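You operate a simulated robot arm through the tools that you are given. There is no shell and no other tool.

You are at the controls of a simulated two-armed robot. One attempt, no reset.

TASK
Pump the press into the green, lock it, let the pressure off.

The check looks at the end state, three seconds after you hand in, the way a careful person would. Anything else that was tipped, shoved, dropped, spilled or broken makes it a failure.

THE ROBOT
Two 7-joint arms with two-finger grippers on one trunk that stands fixed in place. Base frame: the origin is at the foot of the trunk, x ahead of it, y to its left, z up. Units: mm, degrees, N and s.
The left shoulder is at [27, 174, 1329], the right one opposite. With the tool pointing down near the work surface each hand reaches from about 100 to 800 mm from the base axis, measured 20 degrees to its own side. Payload 2.94 kg a hand.
Tool frame (each hand has its own): the origin (TCP) lies between the finger pads and is the grasp point; the fingertips stand 30 mm ahead of it; z points along the fingers, y is the line along which they close. Largest opening 138 mm; the body of the gripper starts 109 mm behind the TCP.
Orientation is that of the tool frame in the base frame, as a unit quaternion [x, y, z, w]. With the fingers straight down and closing along the base's y, the tool's x points along the base's -x, its y along +y and its z along -z.

THE INTERFACE
- The arms move only by the tool jog_arm. It takes "left_steps", "right_steps" or both (then of equal length, played together; a hand with none holds still); each is a list of rows, each an object (a shift or turn left out is 0, a gripper value left out holds the last) with "offset": the shift along the tool's x, y, z in mm, a list of three; "delta_rot": the turn, a rotation vector about the tool's x, y, z in degrees, a list of three. In form: [{"offset": [dx, dy, dz], "delta_rot": [ax, ay, az]}, ...]. A call has 1 to 20 rows; each row is the pose to reach, as a shift and turn from the pose commanded when the call began, along the tool's axes at that moment. "left_grip" and "right_grip" are, for a hand that has rows, the gripper command, from -1 (shut) to 1 (fully open), values between in proportion, set as the call begins (left out, the last holds). Each row takes 0.2 s and may step no farther than 50 mm and 8.6 degrees from the row before; otherwise, or with a gripper value out of range, the whole call is refused. A pose out of reach is approached as far as the arm can. The call stops where the force on the tool passes 40 N (or 10 N more than at its start, if that is more) or the arm is blocked; 0.2 s more then pass. The fingers move at their own pace and stop on an object; they squeeze with about 40 N. The grip force told is the motor's: it shows also when the fingers shut on nothing. Time passes only in rows, and 0.2 s behind the last, so rows that repeat a pose let the fingers close. The reply holds the time, the measured pose of the TCP, the force on the tool along the base axes, the opening and the grip force, in the units named above and with some noise, with the torque about the TCP (base axes, N m) and any sound that the robot's microphone picked up.
- Cameras (640 x 400 px; columns grow to the right, rows downward): "scene" is now at [59, -51.8, 1809.9]; the picture's right is [-0.64, -0.77, -0.00], its down [-0.54, 0.45, -0.71] and it looks along [0.55, -0.46, -0.70] (base axes); focal length 309 px, centre (320, 200). "left" rides on the left gripper at [71, -19, -146] in its tool frame; the picture's right is [0.26, 0.96, 0.00], its down [-0.85, 0.23, -0.48] and it looks along [-0.46, 0.12, 0.88] (tool axes); focal length 280 px, centre (320, 200). "right" rides on the right gripper at [71, 19, -146] in its tool frame; the picture's right is [-0.26, 0.96, 0.00], its down [-0.85, -0.23, -0.48] and it looks along [-0.46, -0.13, 0.88] (tool axes); focal length 280 px, centre (320, 200). There is no depth. A picture from a camera that has moved, and an enlarged one, comes with that camera's place and axes in the base frame and with its lens.
- capture(camera): a new picture of that camera. It takes no simulated time.
- slide_trunk(by): slides the trunk up (or, below 0, down) by that many mm; the arms and the scene camera ride with it, the base frame stays. It gives what a move gives, with no picture.
- head_to(pan, tilt): turns the head with the scene camera to pan (to the left, within 120 degrees either way) and tilt (down, from -29 to 69), counted from straight ahead of the robot. It gives what a move gives.
- zoom(camera, box): a new picture of the part [left, top, right, bottom] of that camera's present view, enlarged. It takes no simulated time.
- job_done(): hands the job in; it is judged then, once.

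Places have to be worked out from the pictures, the camera data and where the tool is seen. Open the grippers and draw the arms clear of the work before you hand the job in, unless the task says otherwise.

The tools are called after "Call:" as name(argument=value, ...) on one line, values as JSON. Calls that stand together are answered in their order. jog_arm: Moves the arms, as the interface text tells. Its arguments: {"type":"object","properties":{"left_steps":{"type":"array"},"left_grip":{"type":"number"},"right_steps":{"type":"array"},"right_grip":{"type":"number"}},"required":[]} The other tools are called the same way: slide_trunk (by) slides the trunk up or down; head_to (pan, tilt) turns the head that bears the scene camera; capture (camera) takes a picture; zoom (camera, box) takes an enlarged picture of a part of a camera's view; job_done () hands the job in.

At the start:

```text
time_s: 0.0
left_position: [505.6, -71.1, 1334.4]
left_tcp_rot: [-0.001, 1.0, -0.001, 0.0]
left_ft_force: [-1.1, -0.5, 0.2]
left_wrist_torque: [0.02, 0.03, 0.01]
left_finger_gap: 138.0
left_grasp_force: 0.0
right_position: [241.0, -358.5, 1370.5]
right_tcp_rot: [-0.001, 1.0, -0.001, 0.001]
right_ft_force: [0.8, 0.4, 0.7]
right_wrist_torque: [0.03, 0.0, 0.03]
right_finger_gap: 137.9
right_grasp_force: 0.1
trunk travel left (down, up): [-500.0, 234.0]
head pan, tilt: [-39.6, 44.4]
```

scene: 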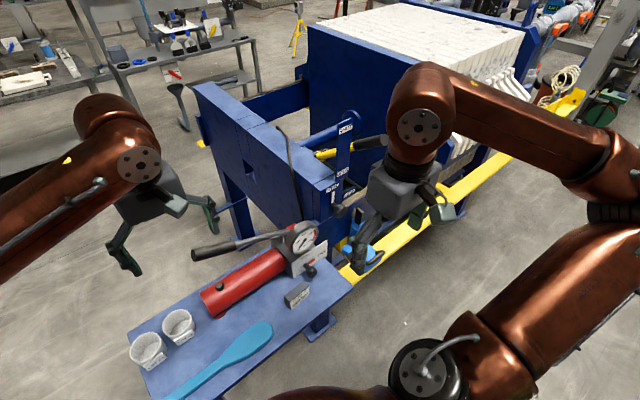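
right: 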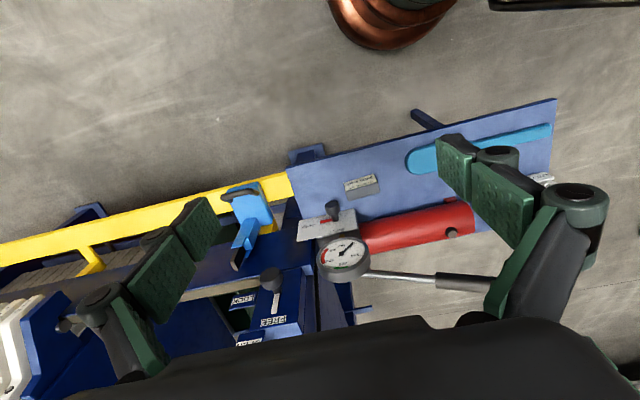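
left: 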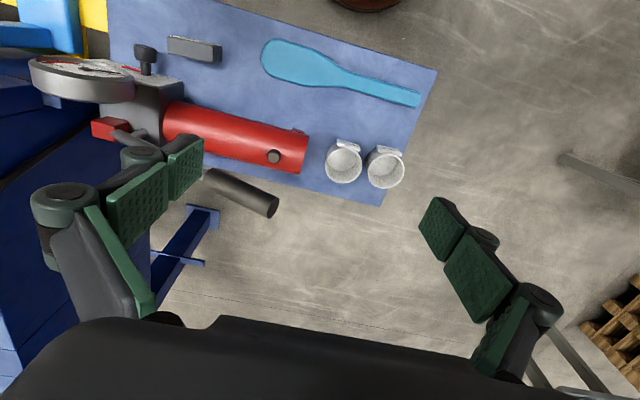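

The pictures show a filter press with a red hand pump, a gauge, a lever and valves. I'll enlarge the pump, the gauge and the lock parts to read the labels before moving anything.

Call:
zoom(camera="scene", box=[180, 200, 360, 330])

Call:
zoom(camera="scene", box=[300, 100, 420, 280])

Call:
zoom(camera="right", box=[210, 150, 400, 350])

Call:
zoom(camera="left", box=[0, 0, 320, 220])

```text
3.08 times, centred on (270, 265) of scene
camera zoom: at [59.0, -51.8, 1809.9], right [-0.64, -0.77, 0.0], down [-0.54, 0.45, -0.71], along [0.55, -0.46, -0.7], focal length 950 px, centre (474, 0)
```

zoom: 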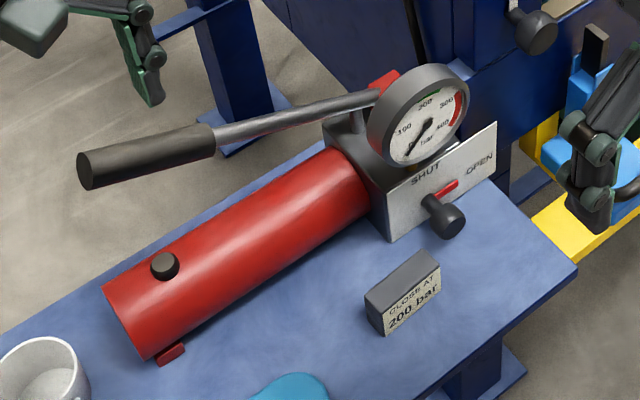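

```text
2.22 times, centred on (360, 190) of scene
camera zoom: at [59.0, -51.8, 1809.9], right [-0.64, -0.77, 0.0], down [-0.54, 0.45, -0.71], along [0.55, -0.46, -0.7], focal length 686 px, centre (231, 222)
```

zoom: 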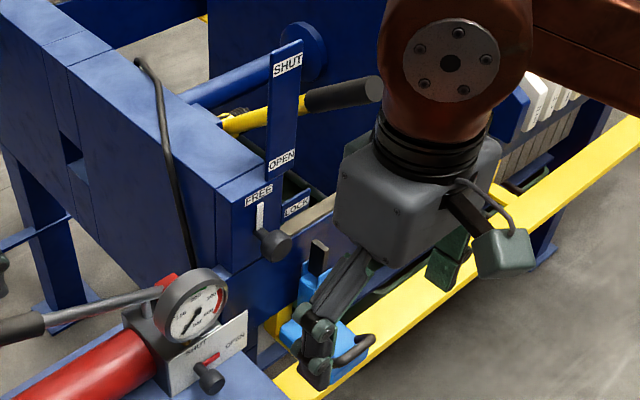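

```text
2.00 times, centred on (305, 250) of right
camera zoom: at [170.4, -340.9, 1516.4], right [0.26, 0.96, 0.0], down [0.85, -0.23, 0.48], along [0.46, -0.13, -0.88], focal length 561 px, centre (350, 100)
```

zoom: 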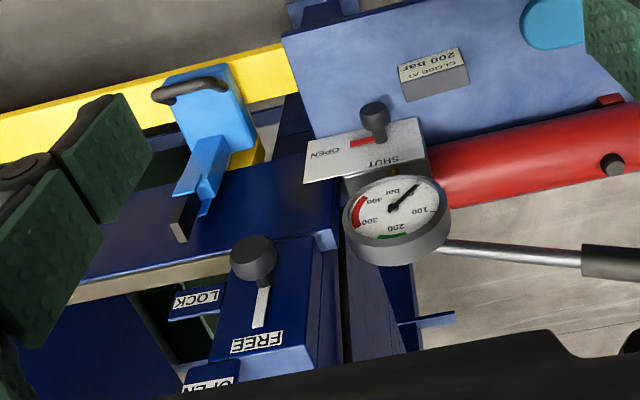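

```text
1.82 times, centred on (160, 110) of left
camera zoom: at [435.0, -90.5, 1481.4], right [-0.26, 0.96, 0.0], down [0.85, 0.23, 0.48], along [0.46, 0.12, -0.88], focal length 510 px, centre (611, 364)
```

zoom: 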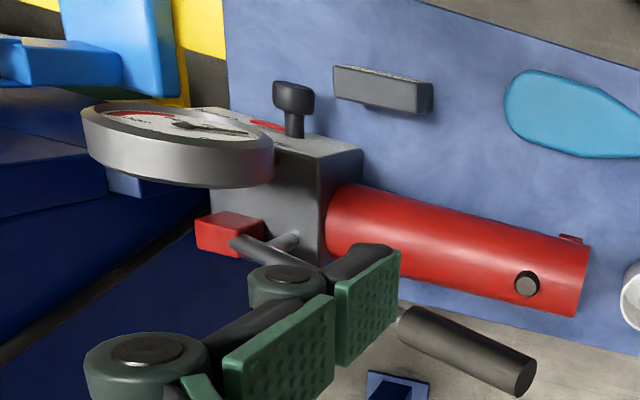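

The gauge works out at about (574, -399, 1030), on a bench beside the press. I'll zoom further on the release valve, the lock lever, the gauge and the yellow lever.

Call:
zoom(camera="scene", box=[270, 215, 334, 285])

Call:
zoom(camera="right", box=[285, 195, 380, 280])

Call:
zoom(camera="right", box=[215, 180, 330, 350])

Call:
zoom(camera="scene", box=[310, 105, 400, 225])

```text
5.71 times, centred on (302, 250) of scene
camera zoom: at [59.0, -51.8, 1809.9], right [-0.64, -0.77, 0.0], down [-0.54, 0.45, -0.71], along [0.55, -0.46, -0.7], focal length 1763 px, centre (423, -86)
```

zoom: 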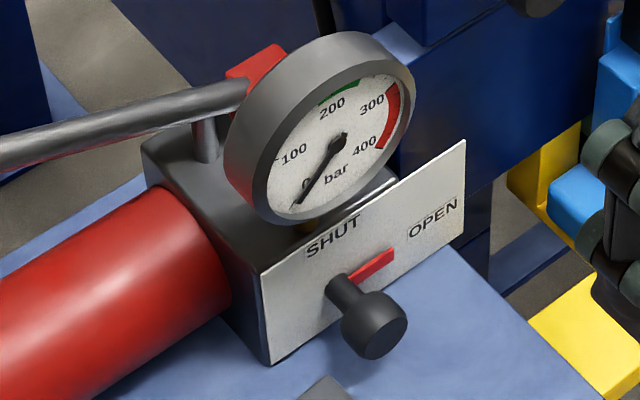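

```text
4.71 times, centred on (332, 238) of right
camera zoom: at [170.4, -340.9, 1516.4], right [0.26, 0.96, 0.0], down [0.85, -0.23, 0.48], along [0.46, -0.13, -0.88], focal length 1320 px, centre (261, 24)
```

zoom: 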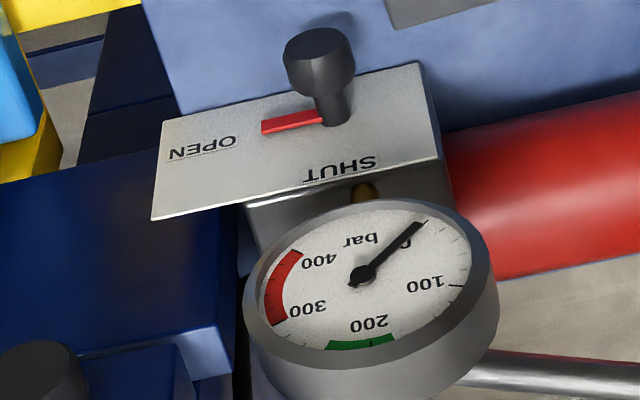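

```text
2.35 times, centred on (272, 265) of right
camera zoom: at [170.4, -340.9, 1516.4], right [0.26, 0.96, 0.0], down [0.85, -0.23, 0.48], along [0.46, -0.13, -0.88], focal length 660 px, centre (432, 47)
```

zoom: 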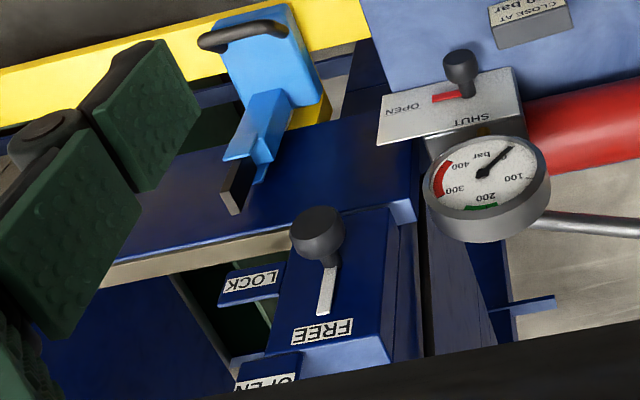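

```text
3.33 times, centred on (355, 165) of scene
camera zoom: at [59.0, -51.8, 1809.9], right [-0.64, -0.77, 0.0], down [-0.54, 0.45, -0.71], along [0.55, -0.46, -0.7], focal length 1029 px, centre (203, 317)
```

zoom: 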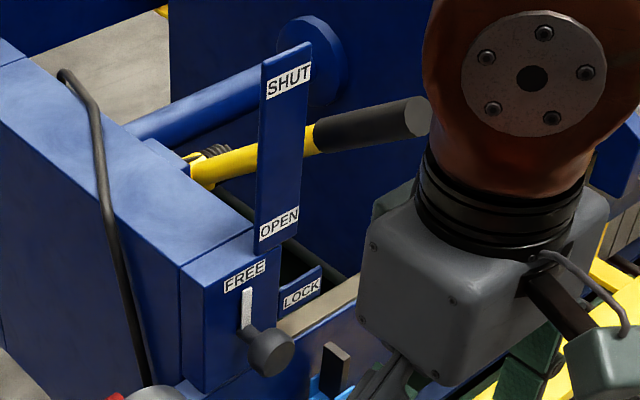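

The release valve pointer points to OPEN, the gauge reads about 0, and the lock pointer points to FREE. The yellow lever with its SHUT/OPEN plate is partly hidden by my right arm, so I'll draw the right hand back and out at its present height to see the rest.

Call:
jog_arm(right_steps=[{"offset": [20, -40, -10]}, {"offset": [40, -80, -20]}, {"offset": [60, -120, -30]}, {"offset": [80, -160, -40]}])

Call:
capture(camera="scene")

Call:
capture(camera="right")

```text
time_s: 1.0
left_position: [507.1, -70.8, 1334.3]
left_tcp_rot: [0.0, 1.0, 0.0, -0.001]
left_ft_force: [-0.2, 0.2, 0.6]
left_wrist_torque: [-0.01, 0.03, 0.04]
left_finger_gap: 138.1
left_grasp_force: 0.1
right_position: [184.3, -473.0, 1393.1]
right_tcp_rot: [0.0, 1.0, -0.001, -0.001]
right_ft_force: [-0.6, 1.1, 0.1]
right_wrist_torque: [0.0, -0.02, 0.01]
right_finger_gap: 138.0
right_grasp_force: 0.0
right hand out of reach, approached as far as the arm can: row 3, 4
trunk travel left (down, up): [-500.0, 234.0]
head pan, tilt: [-39.6, 44.4]
```

```text
taken
camera scene: at [59.7, -51.5, 1809.9], right [-0.64, -0.77, 0.0], down [-0.54, 0.45, -0.71], along [0.55, -0.46, -0.7], focal length 309 px, centre (320, 200)
```

scene: 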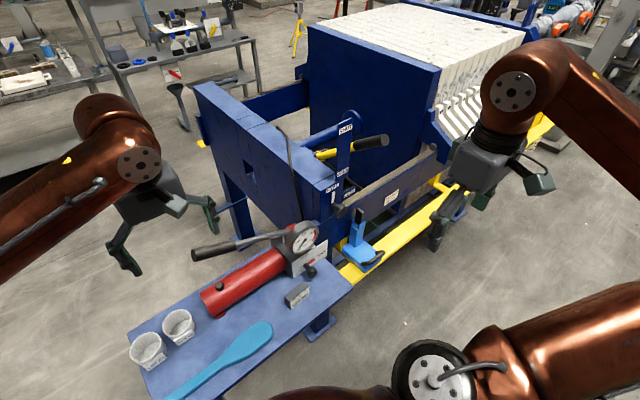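

```text
taken
camera right: at [114.2, -455.0, 1540.0], right [0.26, 0.96, 0.0], down [0.85, -0.23, 0.48], along [0.46, -0.13, -0.88], focal length 280 px, centre (320, 200)
```

right: 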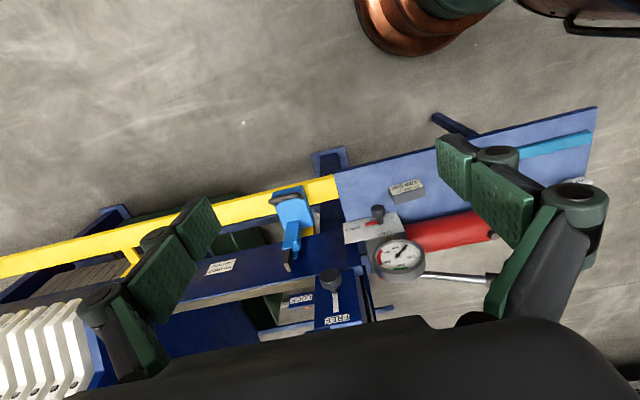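

Call:
zoom(camera="scene", box=[310, 110, 460, 220])

Call:
zoom(camera="scene", box=[320, 190, 420, 280])

Call:
zoom(camera="right", box=[190, 180, 290, 300])

Call:
zoom(camera="scene", box=[315, 165, 365, 225])

```text
3.64 times, centred on (385, 165) of scene
camera zoom: at [59.7, -51.5, 1809.9], right [-0.64, -0.77, 0.0], down [-0.54, 0.45, -0.71], along [0.55, -0.46, -0.7], focal length 1122 px, centre (84, 327)
```

zoom: 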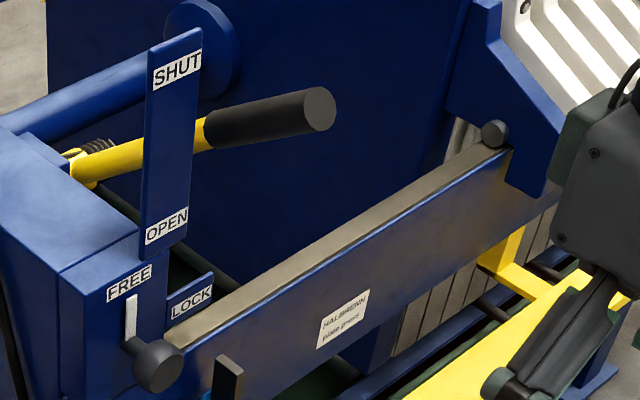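

```text
4.44 times, centred on (370, 235) of scene
camera zoom: at [59.7, -51.5, 1809.9], right [-0.64, -0.77, 0.0], down [-0.54, 0.45, -0.71], along [0.55, -0.46, -0.7], focal length 1372 px, centre (98, 44)
```

zoom: 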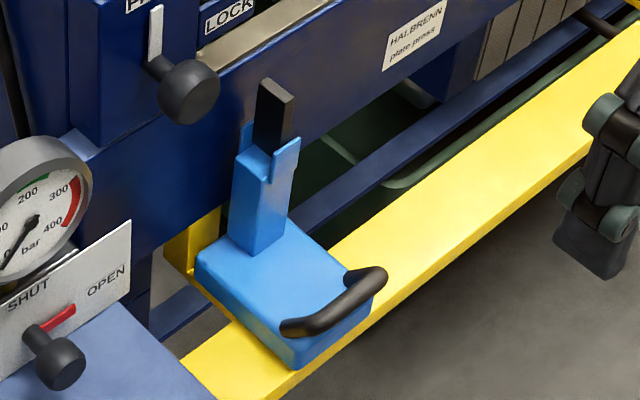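

```text
3.33 times, centred on (240, 240) of right
camera zoom: at [114.2, -455.0, 1540.0], right [0.26, 0.96, 0.0], down [0.85, -0.23, 0.48], along [0.46, -0.13, -0.88], focal length 935 px, centre (587, 67)
```

zoom: 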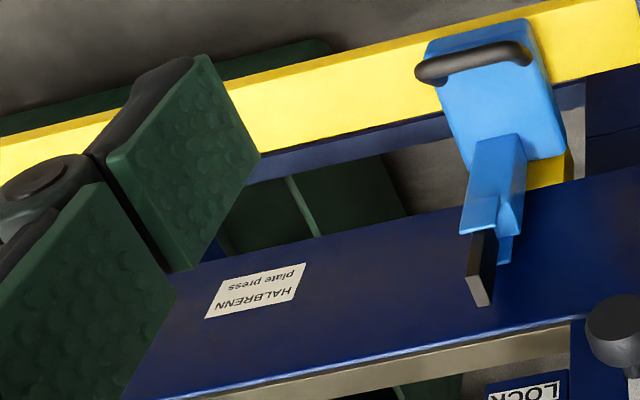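

```text
6.67 times, centred on (340, 195) of scene
camera zoom: at [59.7, -51.5, 1809.9], right [-0.64, -0.77, 0.0], down [-0.54, 0.45, -0.71], along [0.55, -0.46, -0.7], focal length 2057 px, centre (187, 233)
```

zoom: 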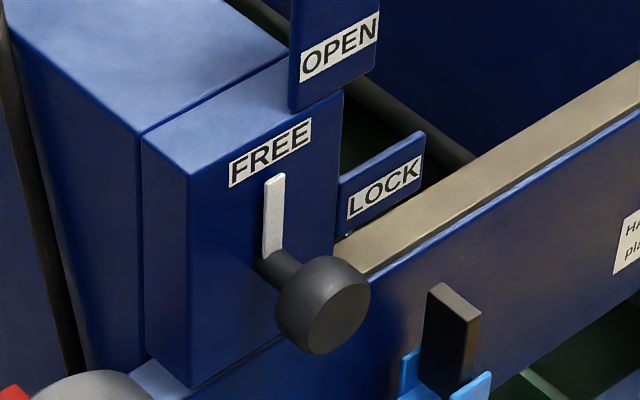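

The yellow lever is a separate control and its state is unclear from here. Before any close work I need the bench height and the block positions accurately, so I'll zoom on matching features from both cameras.

Call:
zoom(camera="scene", box=[270, 230, 366, 330])

Call:
zoom(camera="right", box=[310, 140, 450, 290])

Call:
capture(camera="left")

Call:
zoom(camera="scene", box=[120, 270, 300, 400])

```text
4.00 times, centred on (318, 280) of scene
camera zoom: at [59.7, -51.5, 1809.9], right [-0.64, -0.77, 0.0], down [-0.54, 0.45, -0.71], along [0.55, -0.46, -0.7], focal length 1234 px, centre (328, -120)
```

zoom: 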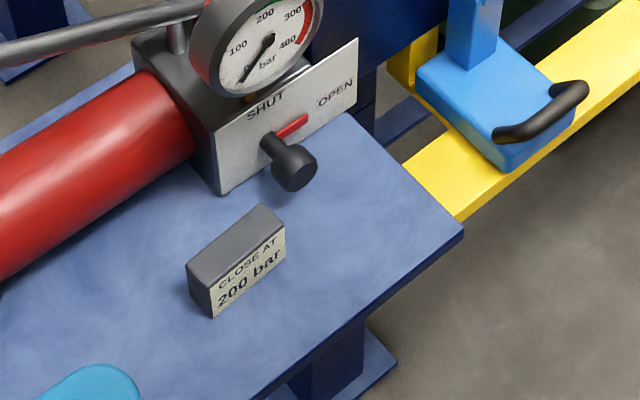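

```text
2.67 times, centred on (380, 215) of right
camera zoom: at [114.2, -455.0, 1540.0], right [0.26, 0.96, 0.0], down [0.85, -0.23, 0.48], along [0.46, -0.13, -0.88], focal length 748 px, centre (160, 160)
```

zoom: 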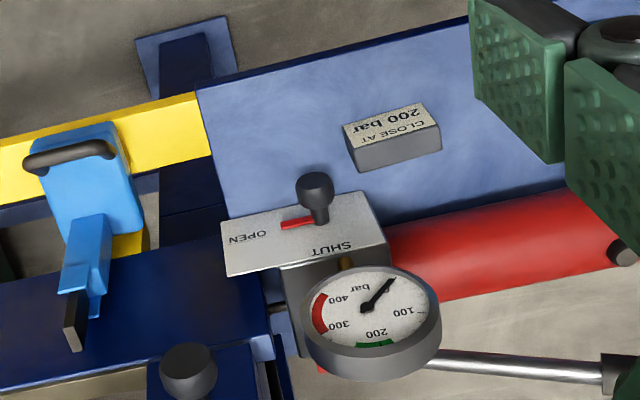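

```text
taken
camera left: at [435.5, -90.3, 1481.2], right [-0.26, 0.96, 0.0], down [0.85, 0.23, 0.48], along [0.46, 0.12, -0.88], focal length 280 px, centre (320, 200)
```

left: 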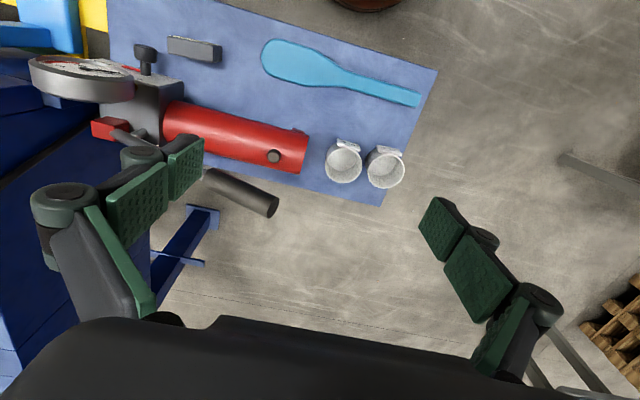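

```text
3.08 times, centred on (210, 335) of scene
camera zoom: at [59.7, -51.5, 1809.9], right [-0.64, -0.77, 0.0], down [-0.54, 0.45, -0.71], along [0.55, -0.46, -0.7], focal length 950 px, centre (658, -215)
```

zoom: 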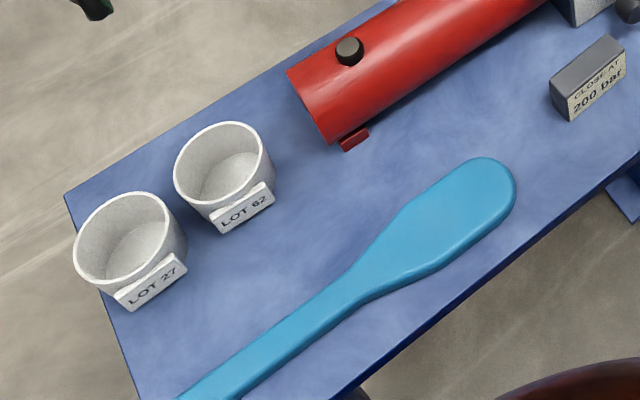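

The bench top works out at about z=839, the release knob at (530,-404,885) with its axis along x, and the lock knob at about (587,-572,1039). I'll move the left hand up and over, well above everything, so its camera shows the yellow lever and lock from another angle.

Call:
jog_arm(left_steps=[{"offset": [13, -38, -20]}, {"offset": [26, -76, -40]}, {"offset": [39, -114, -60]}, {"offset": [52, -152, -80]}, {"offset": [65, -190, -100]}, {"offset": [78, -228, -120]}])

Call:
capture(camera="left")

Call:
capture(camera="scene")

```text
time_s: 2.4
left_position: [403.6, -300.5, 1459.8]
left_tcp_rot: [0.001, 1.0, 0.003, 0.002]
left_ft_force: [-1.3, -0.3, 0.1]
left_wrist_torque: [0.01, -0.08, 0.03]
left_finger_gap: 137.8
left_grasp_force: 0.1
left hand out of reach, approached as far as the arm can: row 6
right_position: [180.1, -479.7, 1392.2]
right_tcp_rot: [0.002, 1.0, 0.002, 0.002]
right_ft_force: [-1.0, -0.2, 0.2]
right_wrist_torque: [0.03, -0.13, -0.02]
right_finger_gap: 138.1
right_grasp_force: 0.0
trunk travel left (down, up): [-500.0, 234.0]
head pan, tilt: [-39.6, 44.4]
```

```text
taken
camera left: at [332.8, -320.4, 1606.0], right [-0.26, 0.97, 0.0], down [0.85, 0.23, 0.48], along [0.46, 0.13, -0.88], focal length 280 px, centre (320, 200)
```

left: 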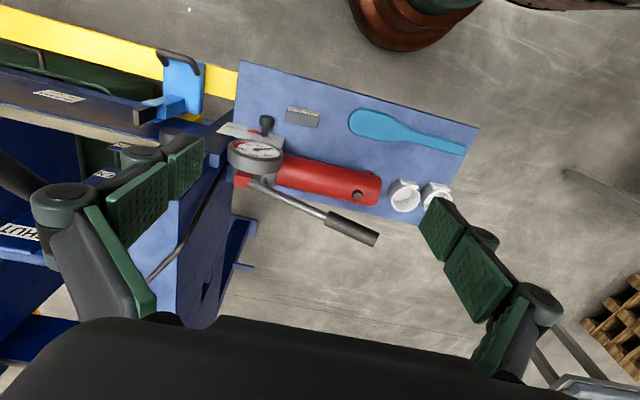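

```text
taken
camera scene: at [53.7, -60.7, 1810.2], right [-0.64, -0.77, -0.01], down [-0.54, 0.45, -0.71], along [0.55, -0.45, -0.7], focal length 309 px, centre (320, 200)
```

scene: 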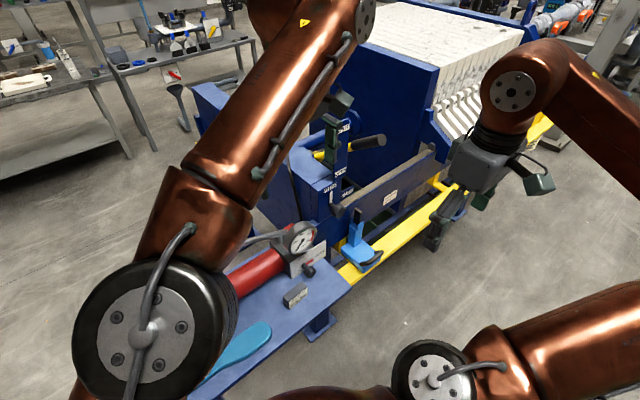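

The new left view shows the pump lever clearly and part of the SHUT/OPEN plate at the left edge. I'll enlarge those parts.

Call:
zoom(camera="left", box=[0, 60, 240, 300])

Call:
zoom(camera="left", box=[200, 90, 400, 250])

```text
1.67 times, centred on (120, 180) of left
camera zoom: at [332.8, -320.4, 1606.0], right [-0.26, 0.97, 0.0], down [0.85, 0.23, 0.48], along [0.46, 0.13, -0.88], focal length 467 px, centre (653, 233)
```

zoom: 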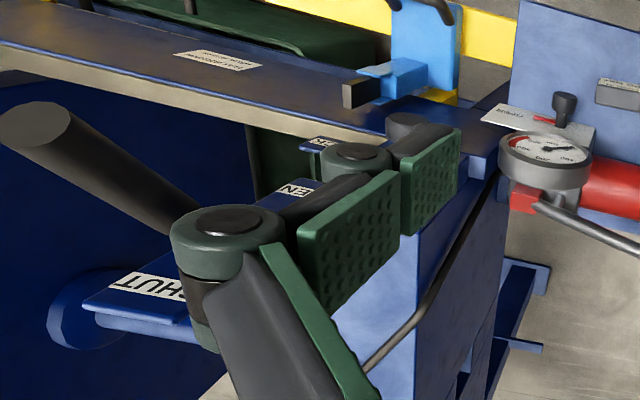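

```text
2.50 times, centred on (300, 170) of left
camera zoom: at [332.8, -320.4, 1606.0], right [-0.26, 0.97, 0.0], down [0.85, 0.23, 0.48], along [0.46, 0.13, -0.88], focal length 701 px, centre (370, 275)
```

zoom: 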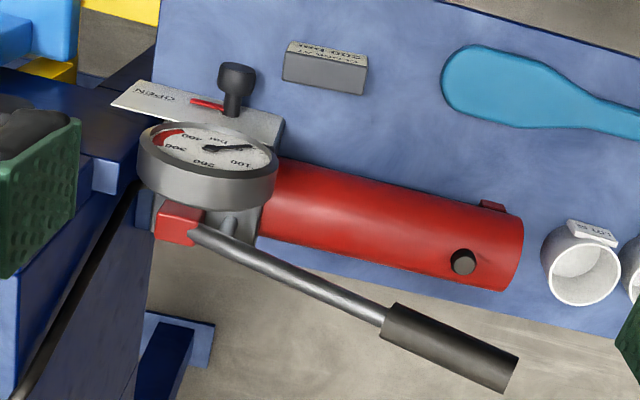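

The pump lever grip runs from about (655,-217,1058) to (665,-103,1095), tilted up toward +y, above the red cylinder. I'll bring the left hand back over the lever's outer end, still high, so the right hand has room to look at the yellow lever.

Call:
jog_arm(left_steps=[{"offset": [-20, 40, 5]}, {"offset": [-40, 80, 10]}, {"offset": [-60, 120, 15]}, {"offset": [-80, 160, 20]}, {"offset": [-100, 200, 25]}, {"offset": [-120, 240, 30]}])

Call:
capture(camera="left")

```text
time_s: 3.8
left_position: [528.8, -50.3, 1431.2]
left_tcp_rot: [-0.001, 1.0, 0.0, 0.0]
left_ft_force: [-0.6, 0.0, -0.5]
left_wrist_torque: [0.03, 0.03, 0.01]
left_finger_gap: 138.2
left_grasp_force: 0.1
right_position: [185.3, -472.6, 1393.3]
right_tcp_rot: [0.002, 1.0, -0.001, 0.0]
right_ft_force: [-1.1, -0.5, -1.5]
right_wrist_torque: [0.03, 0.07, 0.01]
right_finger_gap: 137.9
right_grasp_force: 0.1
trunk travel left (down, up): [-500.0, 234.0]
head pan, tilt: [-39.6, 44.4]
```

```text
taken
camera left: at [457.7, -69.1, 1576.9], right [-0.26, 0.96, 0.0], down [0.85, 0.23, 0.47], along [0.46, 0.12, -0.88], focal length 280 px, centre (320, 200)
```

left: 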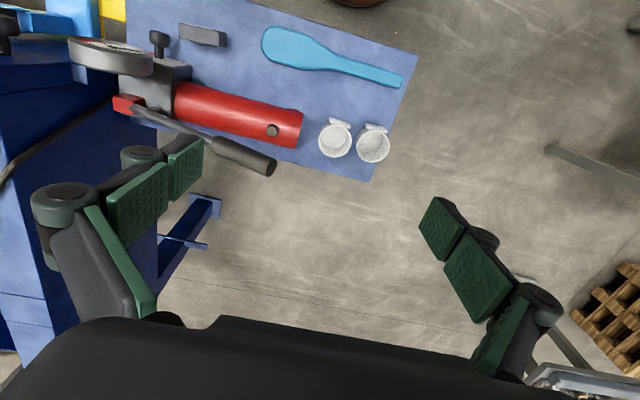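

Left hand is clear. Now I'll bring the right hand forward and pitch its tool toward the front so its camera looks at the lock and the yellow lever.

Call:
jog_arm(right_steps=[{"offset": [-35, 12, -5]}, {"offset": [-70, 25, -10]}, {"offset": [-105, 38, -15]}, {"offset": [-140, 50, -20]}, {"offset": [-140, 50, -20], "delta_rot": [0, -8.5, 0]}, {"offset": [-140, 50, -20], "delta_rot": [0, -17, 0]}, {"offset": [-140, 50, -20], "delta_rot": [0, -25.5, 0]}, {"offset": [-140, 50, -20], "delta_rot": [0, -34, 0]}, {"offset": [-140, 50, -20], "delta_rot": [0, -42.5, 0]}])

Call:
capture(camera="right")

Call:
capture(camera="scene")

```text
time_s: 5.8
left_position: [525.8, -50.0, 1431.8]
left_tcp_rot: [0.0, 1.0, 0.0, 0.001]
left_ft_force: [-0.4, -0.1, 0.5]
left_wrist_torque: [0.03, -0.03, 0.01]
left_finger_gap: 137.7
left_grasp_force: 0.1
right_position: [322.1, -427.2, 1414.2]
right_tcp_rot: [0.001, 0.931, -0.001, 0.365]
right_ft_force: [0.2, 0.7, 0.5]
right_wrist_torque: [-0.03, -0.04, -0.01]
right_finger_gap: 137.6
right_grasp_force: 0.1
trunk travel left (down, up): [-500.0, 234.0]
head pan, tilt: [-39.6, 44.4]
```

```text
taken
camera right: at [171.4, -408.1, 1475.2], right [0.19, 0.96, 0.18], down [0.3, -0.23, 0.93], along [0.93, -0.13, -0.34], focal length 280 px, centre (320, 200)
```

right: 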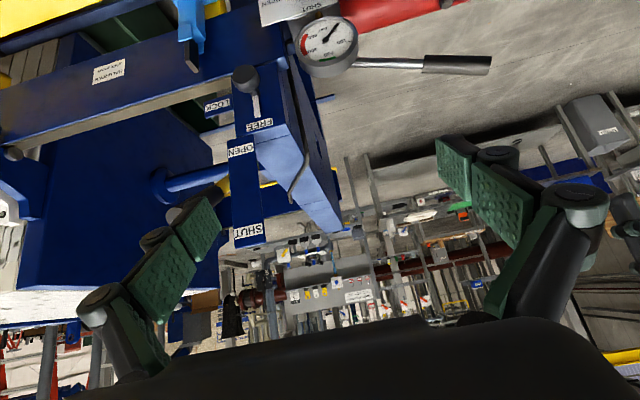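

```text
taken
camera scene: at [56.7, -52.2, 1810.0], right [-0.64, -0.77, 0.0], down [-0.54, 0.45, -0.71], along [0.55, -0.46, -0.7], focal length 309 px, centre (320, 200)
```

scene: 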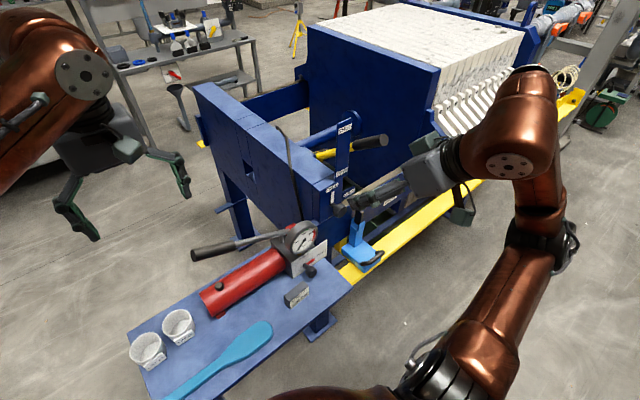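

The right camera now looks forward, with its image upside down. I'll enlarge the lever, lock and gauge areas.

Call:
zoom(camera="right", box=[140, 50, 300, 260])

Call:
zoom(camera="right", box=[150, 0, 370, 130])

Call:
zoom(camera="right", box=[195, 55, 315, 150])

```text
1.90 times, centred on (220, 155) of right
camera zoom: at [171.4, -408.1, 1475.2], right [0.19, 0.96, 0.18], down [0.3, -0.23, 0.93], along [0.93, -0.13, -0.34], focal length 534 px, centre (510, 286)
```

zoom: 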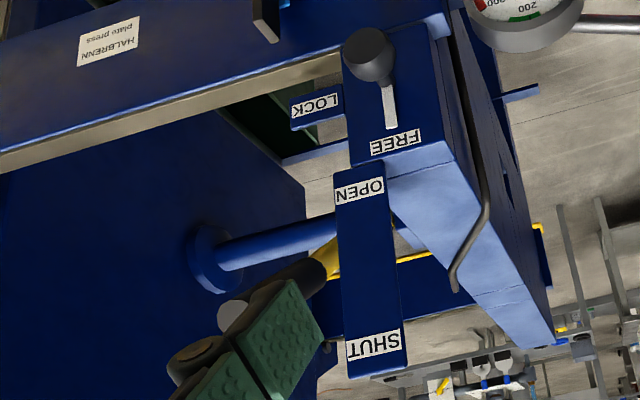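

```text
2.91 times, centred on (260, 65) of right
camera zoom: at [171.4, -408.1, 1475.2], right [0.19, 0.96, 0.18], down [0.3, -0.23, 0.93], along [0.93, -0.13, -0.34], focal length 816 px, centre (494, 593)
```

zoom: 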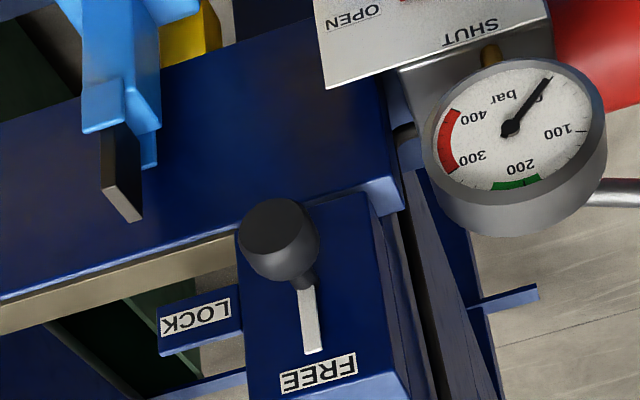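

```text
4.21 times, centred on (255, 102) of right
camera zoom: at [171.4, -408.1, 1475.2], right [0.19, 0.96, 0.18], down [0.3, -0.23, 0.93], along [0.93, -0.13, -0.34], focal length 1181 px, centre (594, 610)
```

zoom: 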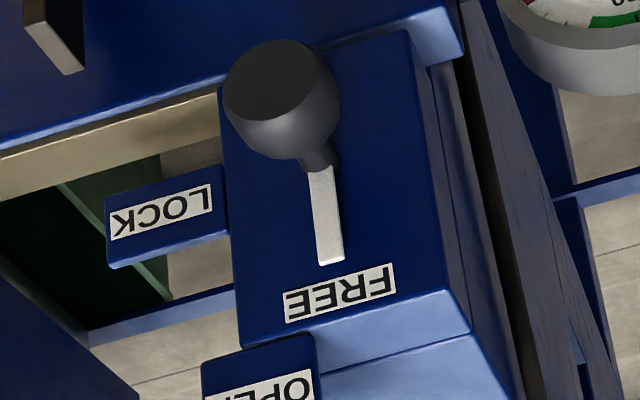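

The yellow lever sits between its SHUT and OPEN marks, with its tip at about (517,-670,1317). I'll zoom tighter on its pivot from both cameras to see what it belongs to.

Call:
zoom(camera="scene", box=[305, 115, 395, 175])

Call:
zoom(camera="right", box=[150, 140, 300, 250])

Call:
zoom(camera="scene", box=[190, 70, 330, 220])

```text
6.67 times, centred on (350, 145) of scene
camera zoom: at [56.7, -52.2, 1810.0], right [-0.64, -0.77, 0.0], down [-0.54, 0.45, -0.71], along [0.55, -0.46, -0.7], focal length 2057 px, centre (120, 567)
```

zoom: 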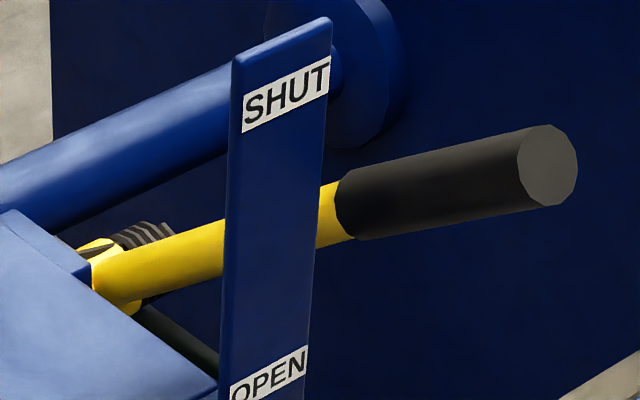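

```text
3.64 times, centred on (225, 195) of right
camera zoom: at [171.4, -408.1, 1475.2], right [0.19, 0.96, 0.18], down [0.3, -0.23, 0.93], along [0.93, -0.13, -0.34], focal length 1020 px, centre (666, 218)
```

zoom: 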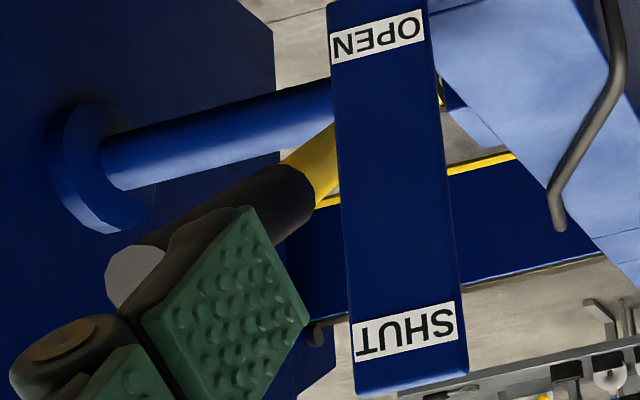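

```text
2.67 times, centred on (260, 145) of scene
camera zoom: at [56.7, -52.2, 1810.0], right [-0.64, -0.77, 0.0], down [-0.54, 0.45, -0.71], along [0.55, -0.46, -0.7], focal length 823 px, centre (480, 347)
```

zoom: 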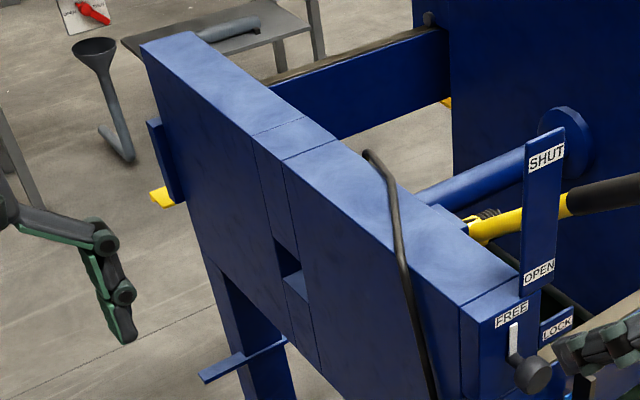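

The yellow lever has a return spring at its base, so it is a separate control. I'll leave it alone unless the gauge shows it is needed. Next, with the tool at its present ~47° pitch, I'll lower the right hand toward the release knob to get a close look at it.

Call:
jog_arm(right_steps=[{"offset": [20.7, -1.2, 37.1]}, {"offset": [41.4, -2.5, 74.1]}, {"offset": [62, -3.7, 111.2]}, {"offset": [82.7, -5, 148.2]}, {"offset": [103.4, -6.2, 185.3]}, {"offset": [124, -7.5, 222.4]}, {"offset": [144.7, -8.7, 259.4]}, {"offset": [165.4, -10, 296.5]}])

Call:
capture(camera="right")

Call:
capture(camera="scene")

```text
time_s: 7.6
left_position: [527.3, -50.2, 1431.1]
left_tcp_rot: [0.0, 1.0, 0.0, 0.0]
left_ft_force: [-0.1, -0.2, -0.4]
left_wrist_torque: [-0.01, 0.06, -0.01]
left_finger_gap: 138.0
left_grasp_force: 0.1
right_position: [401.4, -434.9, 1083.0]
right_tcp_rot: [0.0, 0.932, 0.0, 0.362]
right_ft_force: [0.5, -0.1, 0.1]
right_wrist_torque: [0.0, 0.01, 0.02]
right_finger_gap: 138.0
right_grasp_force: 0.0
trunk travel left (down, up): [-500.0, 234.0]
head pan, tilt: [-39.6, 44.4]
```

```text
taken
camera right: at [251.3, -415.9, 1144.3], right [0.19, 0.97, 0.18], down [0.3, -0.23, 0.92], along [0.93, -0.12, -0.34], focal length 280 px, centre (320, 200)
```

right: 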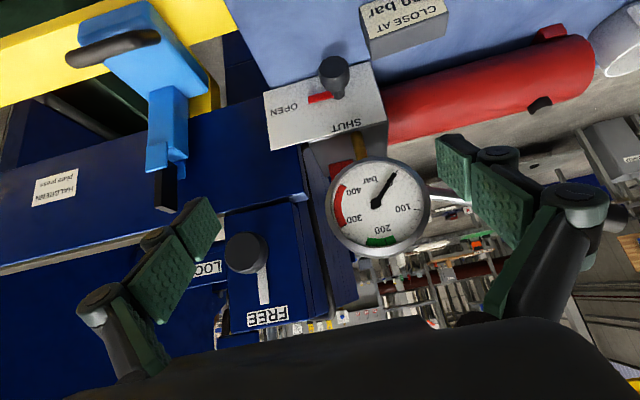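

```text
taken
camera scene: at [59.3, -52.3, 1809.9], right [-0.64, -0.77, 0.0], down [-0.54, 0.45, -0.71], along [0.55, -0.46, -0.7], focal length 309 px, centre (320, 200)
```

scene: 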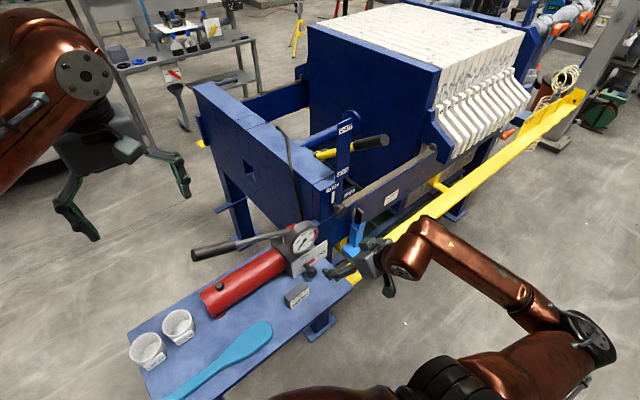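

The right camera now sees both knobs and the gauge. I'll zoom on each for precise positions.

Call:
zoom(camera="right", box=[260, 40, 400, 140])

Call:
zoom(camera="right", box=[140, 140, 320, 330])

Call:
zoom(camera="scene", box=[275, 220, 375, 310])

```text
4.00 times, centred on (330, 90) of right
camera zoom: at [251.3, -415.9, 1144.3], right [0.19, 0.97, 0.18], down [0.3, -0.23, 0.92], along [0.93, -0.12, -0.34], focal length 1122 px, centre (280, 640)
```

zoom: 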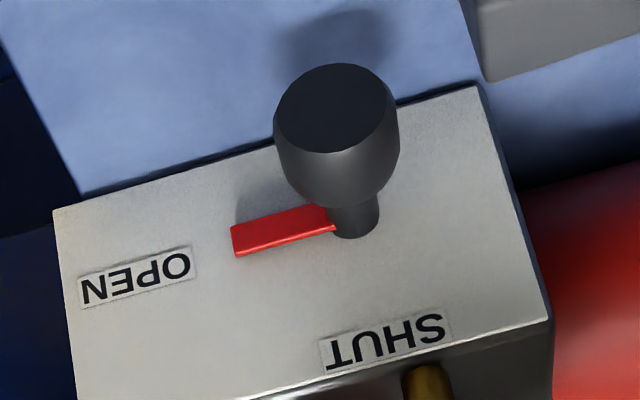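

```text
2.11 times, centred on (230, 235) of right
camera zoom: at [251.3, -415.9, 1144.3], right [0.19, 0.97, 0.18], down [0.3, -0.23, 0.92], along [0.93, -0.12, -0.34], focal length 590 px, centre (510, 126)
```

zoom: 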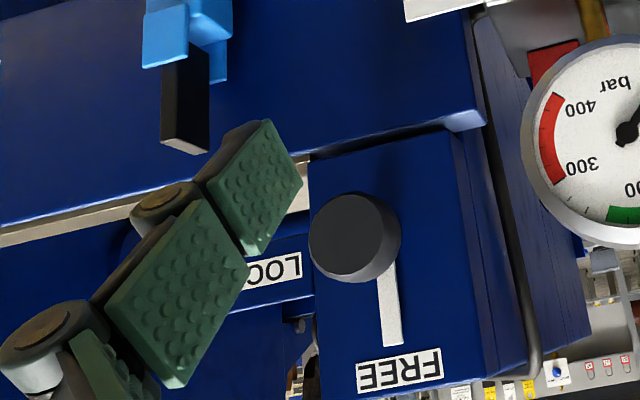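

```text
4.44 times, centred on (325, 265) of scene
camera zoom: at [59.3, -52.3, 1809.9], right [-0.64, -0.77, 0.0], down [-0.54, 0.45, -0.71], along [0.55, -0.46, -0.7], focal length 1372 px, centre (298, -89)
```

zoom: 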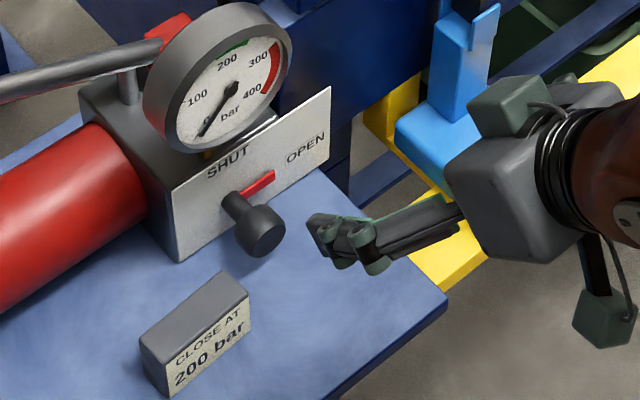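

The release knob's face centre is at about (522,-405,887) and it is ~38 mm in diameter. To clear the sign block, I'll lean the hand 45° to the right about the knob axis and stage it 100 mm back along the tool axis, with the fingers part closed.

Call:
jog_arm(right_steps=[{"offset": [8.7, -3.8, 24.3], "delta_rot": [-5.5, 0, 5.1]}, {"offset": [17.3, -7.6, 48.7], "delta_rot": [-11.1, 0, 10.1]}, {"offset": [26, -11.4, 73], "delta_rot": [-16.6, 0, 15.2]}, {"offset": [34.7, -15.2, 97.3], "delta_rot": [-22.1, 0, 20.3]}, {"offset": [43.3, -19, 121.7], "delta_rot": [-27.7, 0, 25.3]}, {"offset": [52, -22.8, 146], "delta_rot": [-33.2, 0, 30.4]}], right_grip=-0.1)

Call:
capture(camera="right")

Call:
zoom(camera="scene", box=[260, 210, 400, 310])

```text
time_s: 9.0
left_position: [531.7, -50.4, 1428.7]
left_tcp_rot: [-0.001, 1.0, 0.0, -0.002]
left_ft_force: [1.0, 0.2, 0.1]
left_wrist_torque: [0.03, 0.16, 0.01]
left_finger_gap: 138.0
left_grasp_force: 0.0
right_position: [496.1, -433.9, 962.3]
right_tcp_rot: [0.137, 0.879, 0.196, 0.412]
right_ft_force: [0.3, -0.1, -1.7]
right_wrist_torque: [0.02, -0.01, 0.04]
right_finger_gap: 62.2
right_grasp_force: 0.0
right hand out of reach, approached as far as the arm can: row 3, 4, 5, 6
trunk travel left (down, up): [-500.0, 234.0]
head pan, tilt: [-39.6, 44.4]
```

```text
taken
camera right: at [341.4, -423.2, 1009.2], right [0.24, 0.75, 0.62], down [0.14, -0.66, 0.74], along [0.96, -0.09, -0.26], focal length 280 px, centre (320, 200)
```

right: 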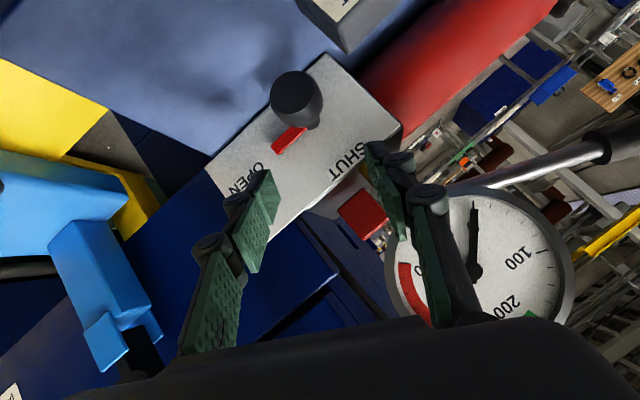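

```text
4.00 times, centred on (330, 260) of scene
camera zoom: at [65.0, -51.9, 1809.6], right [-0.64, -0.77, 0.0], down [-0.54, 0.45, -0.71], along [0.55, -0.46, -0.7], focal length 1234 px, centre (280, -40)
```

zoom: 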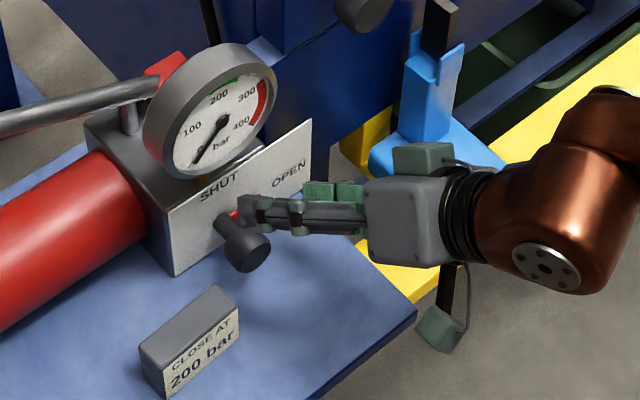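

The arm could not reach the full lean at this trunk height: it stopped at about (496,-434,962) with about 27° of lean. I'll back the right hand off up and away and straighten it, then lower the trunk so the shoulders are nearer the work.

Call:
jog_arm(right_steps=[{"offset": [-14.4, 16.7, -38.9], "delta_rot": [3.1, 1.5, -4.6]}, {"offset": [-28.7, 33.4, -77.8], "delta_rot": [6.2, 3.1, -9.2]}, {"offset": [-43.1, 50.1, -116.6], "delta_rot": [9.3, 4.6, -13.9]}, {"offset": [-57.4, 66.8, -155.5], "delta_rot": [12.4, 6.1, -18.5]}, {"offset": [-71.8, 83.5, -194.4], "delta_rot": [15.5, 7.7, -23.1]}])

Call:
capture(camera="scene")

```text
time_s: 10.2
left_position: [525.6, -50.9, 1431.5]
left_tcp_rot: [-0.001, 1.0, -0.001, -0.001]
left_ft_force: [0.0, 0.3, 0.5]
left_wrist_torque: [-0.01, -0.04, 0.02]
left_finger_gap: 138.1
left_grasp_force: 0.1
right_position: [391.6, -438.2, 1165.5]
right_tcp_rot: [-0.001, 0.932, -0.001, 0.362]
right_ft_force: [-0.2, 0.0, 0.5]
right_wrist_torque: [-0.02, 0.02, -0.01]
right_finger_gap: 62.3
right_grasp_force: 0.0
trunk travel left (down, up): [-500.0, 234.0]
head pan, tilt: [-39.6, 44.4]
```

```text
taken
camera scene: at [57.8, -51.1, 1810.0], right [-0.64, -0.77, 0.0], down [-0.54, 0.45, -0.71], along [0.55, -0.46, -0.7], focal length 309 px, centre (320, 200)
```

scene: 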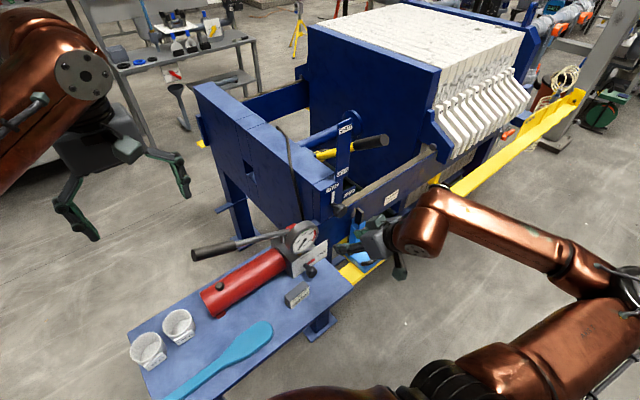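

The right hand is level at (392,-438,1165) with free space below both hands. I'll slide the trunk down 180 mm.

Call:
slide_trunk(by=-180)

Call:
capture(camera="scene")

Call:
capture(camera="right")

```text
time_s: 12.2
left_position: [526.6, -51.6, 1247.3]
left_tcp_rot: [0.0, 1.0, 0.001, -0.001]
left_ft_force: [-0.5, -0.6, 1.2]
left_wrist_torque: [0.01, 0.01, -0.02]
left_finger_gap: 138.0
left_grasp_force: 0.0
right_position: [392.8, -441.6, 983.2]
right_tcp_rot: [0.0, 0.933, 0.0, 0.361]
right_ft_force: [0.3, 0.6, 0.0]
right_wrist_torque: [-0.03, 0.01, -0.04]
right_finger_gap: 61.9
right_grasp_force: 0.0
trunk travel left (down, up): [-320.0, 414.0]
head pan, tilt: [-39.6, 44.4]
```

```text
taken
camera scene: at [126.5, -51.8, 1629.5], right [-0.64, -0.77, 0.0], down [-0.54, 0.45, -0.71], along [0.55, -0.46, -0.7], focal length 309 px, centre (320, 200)
```

scene: 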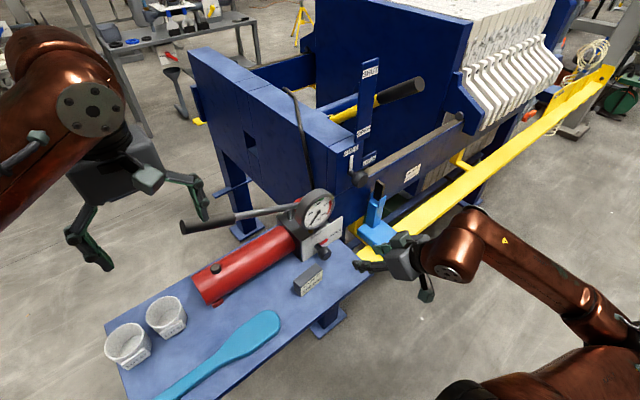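

```text
taken
camera right: at [242.7, -423.0, 1045.5], right [0.19, 0.97, 0.18], down [0.31, -0.23, 0.92], along [0.93, -0.12, -0.34], focal length 280 px, centre (320, 200)
```

right: 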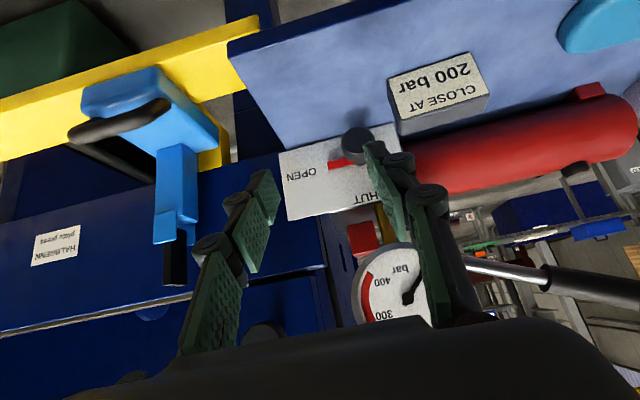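

The trunk is lower and the scene camera is now at (126.5,-51.8,1629.5). I'll zoom in on the knob again from both cameras to recheck its position.

Call:
zoom(camera="scene", box=[270, 170, 390, 300])

Call:
zoom(camera="right", box=[280, 60, 400, 230])

```text
3.08 times, centred on (330, 235) of scene
camera zoom: at [126.5, -51.8, 1629.5], right [-0.64, -0.77, 0.0], down [-0.54, 0.45, -0.71], along [0.55, -0.46, -0.7], focal length 950 px, centre (289, 92)
```

zoom: 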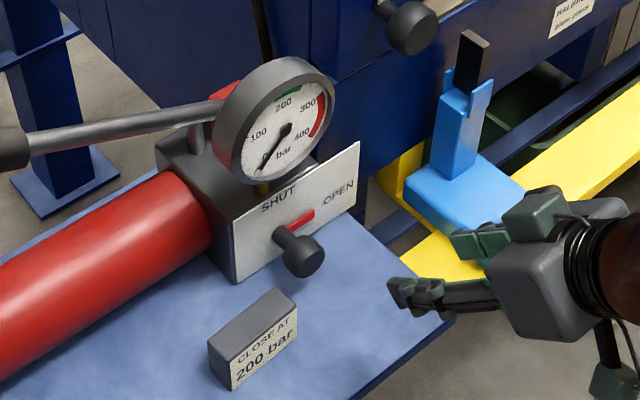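

```text
2.35 times, centred on (340, 145) of right
camera zoom: at [242.7, -423.0, 1045.5], right [0.19, 0.97, 0.18], down [0.31, -0.23, 0.92], along [0.93, -0.12, -0.34], focal length 660 px, centre (273, 329)
```

zoom: 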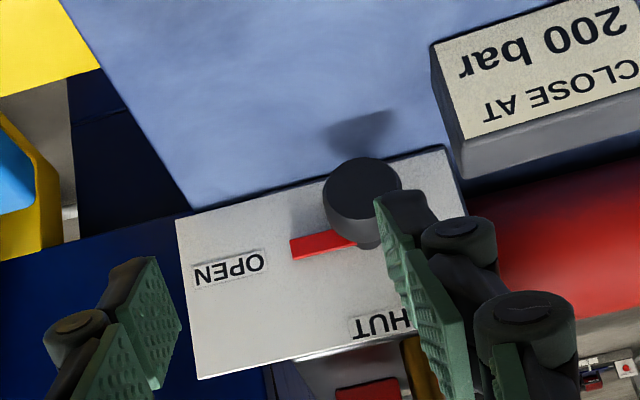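

The recheck puts the knob centre at about (527,-405,884). I'll try a 30° lean at a staging point 100 mm back from the knob.

Call:
jog_arm(right_steps=[{"offset": [-6.7, 0, 18.1], "delta_rot": [-5.5, 0, 5.1]}, {"offset": [-13.5, 0, 36.2], "delta_rot": [-11.1, 0, 10.1]}, {"offset": [-20.2, 0, 54.3], "delta_rot": [-16.6, 0, 15.2]}, {"offset": [-26.9, 0, 72.4], "delta_rot": [-22.1, 0, 20.3]}])

Call:
capture(camera="right")

Call:
zoom(camera="scene", box=[270, 170, 430, 300])

```text
time_s: 13.2
left_position: [527.2, -52.1, 1245.5]
left_tcp_rot: [-0.001, 1.0, 0.0, 0.0]
left_ft_force: [-0.6, -0.8, -0.2]
left_wrist_torque: [0.03, -0.01, 0.02]
left_finger_gap: 138.0
left_grasp_force: 0.2
right_position: [461.5, -440.3, 946.8]
right_tcp_rot: [0.096, 0.9, 0.242, 0.349]
right_ft_force: [0.2, 0.2, 0.1]
right_wrist_torque: [0.01, 0.04, 0.03]
right_finger_gap: 62.3
right_grasp_force: 0.1
trunk travel left (down, up): [-320.0, 414.0]
head pan, tilt: [-39.6, 44.4]
```

```text
taken
camera right: at [311.9, -454.4, 1009.8], right [0.2, 0.75, 0.64], down [0.31, -0.66, 0.68], along [0.93, 0.06, -0.36], focal length 280 px, centre (320, 200)
```

right: 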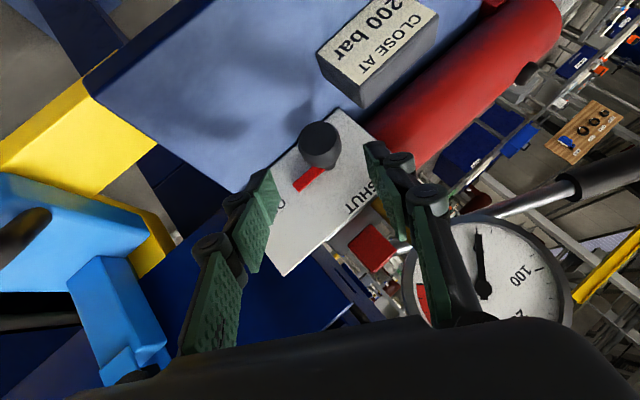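

```text
3.08 times, centred on (350, 235) of scene
camera zoom: at [127.7, -52.6, 1629.2], right [-0.64, -0.77, 0.0], down [-0.54, 0.45, -0.71], along [0.55, -0.46, -0.7], focal length 950 px, centre (228, 92)
```

zoom: 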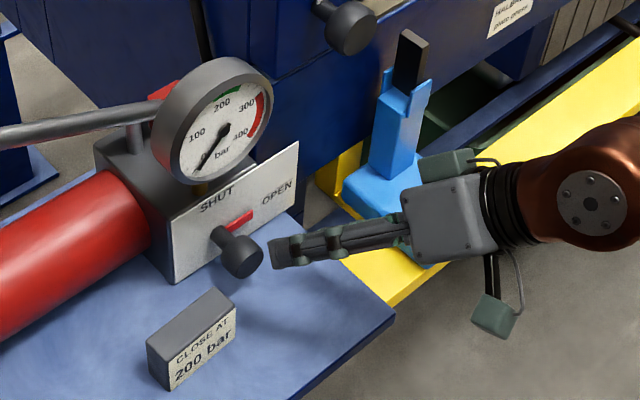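

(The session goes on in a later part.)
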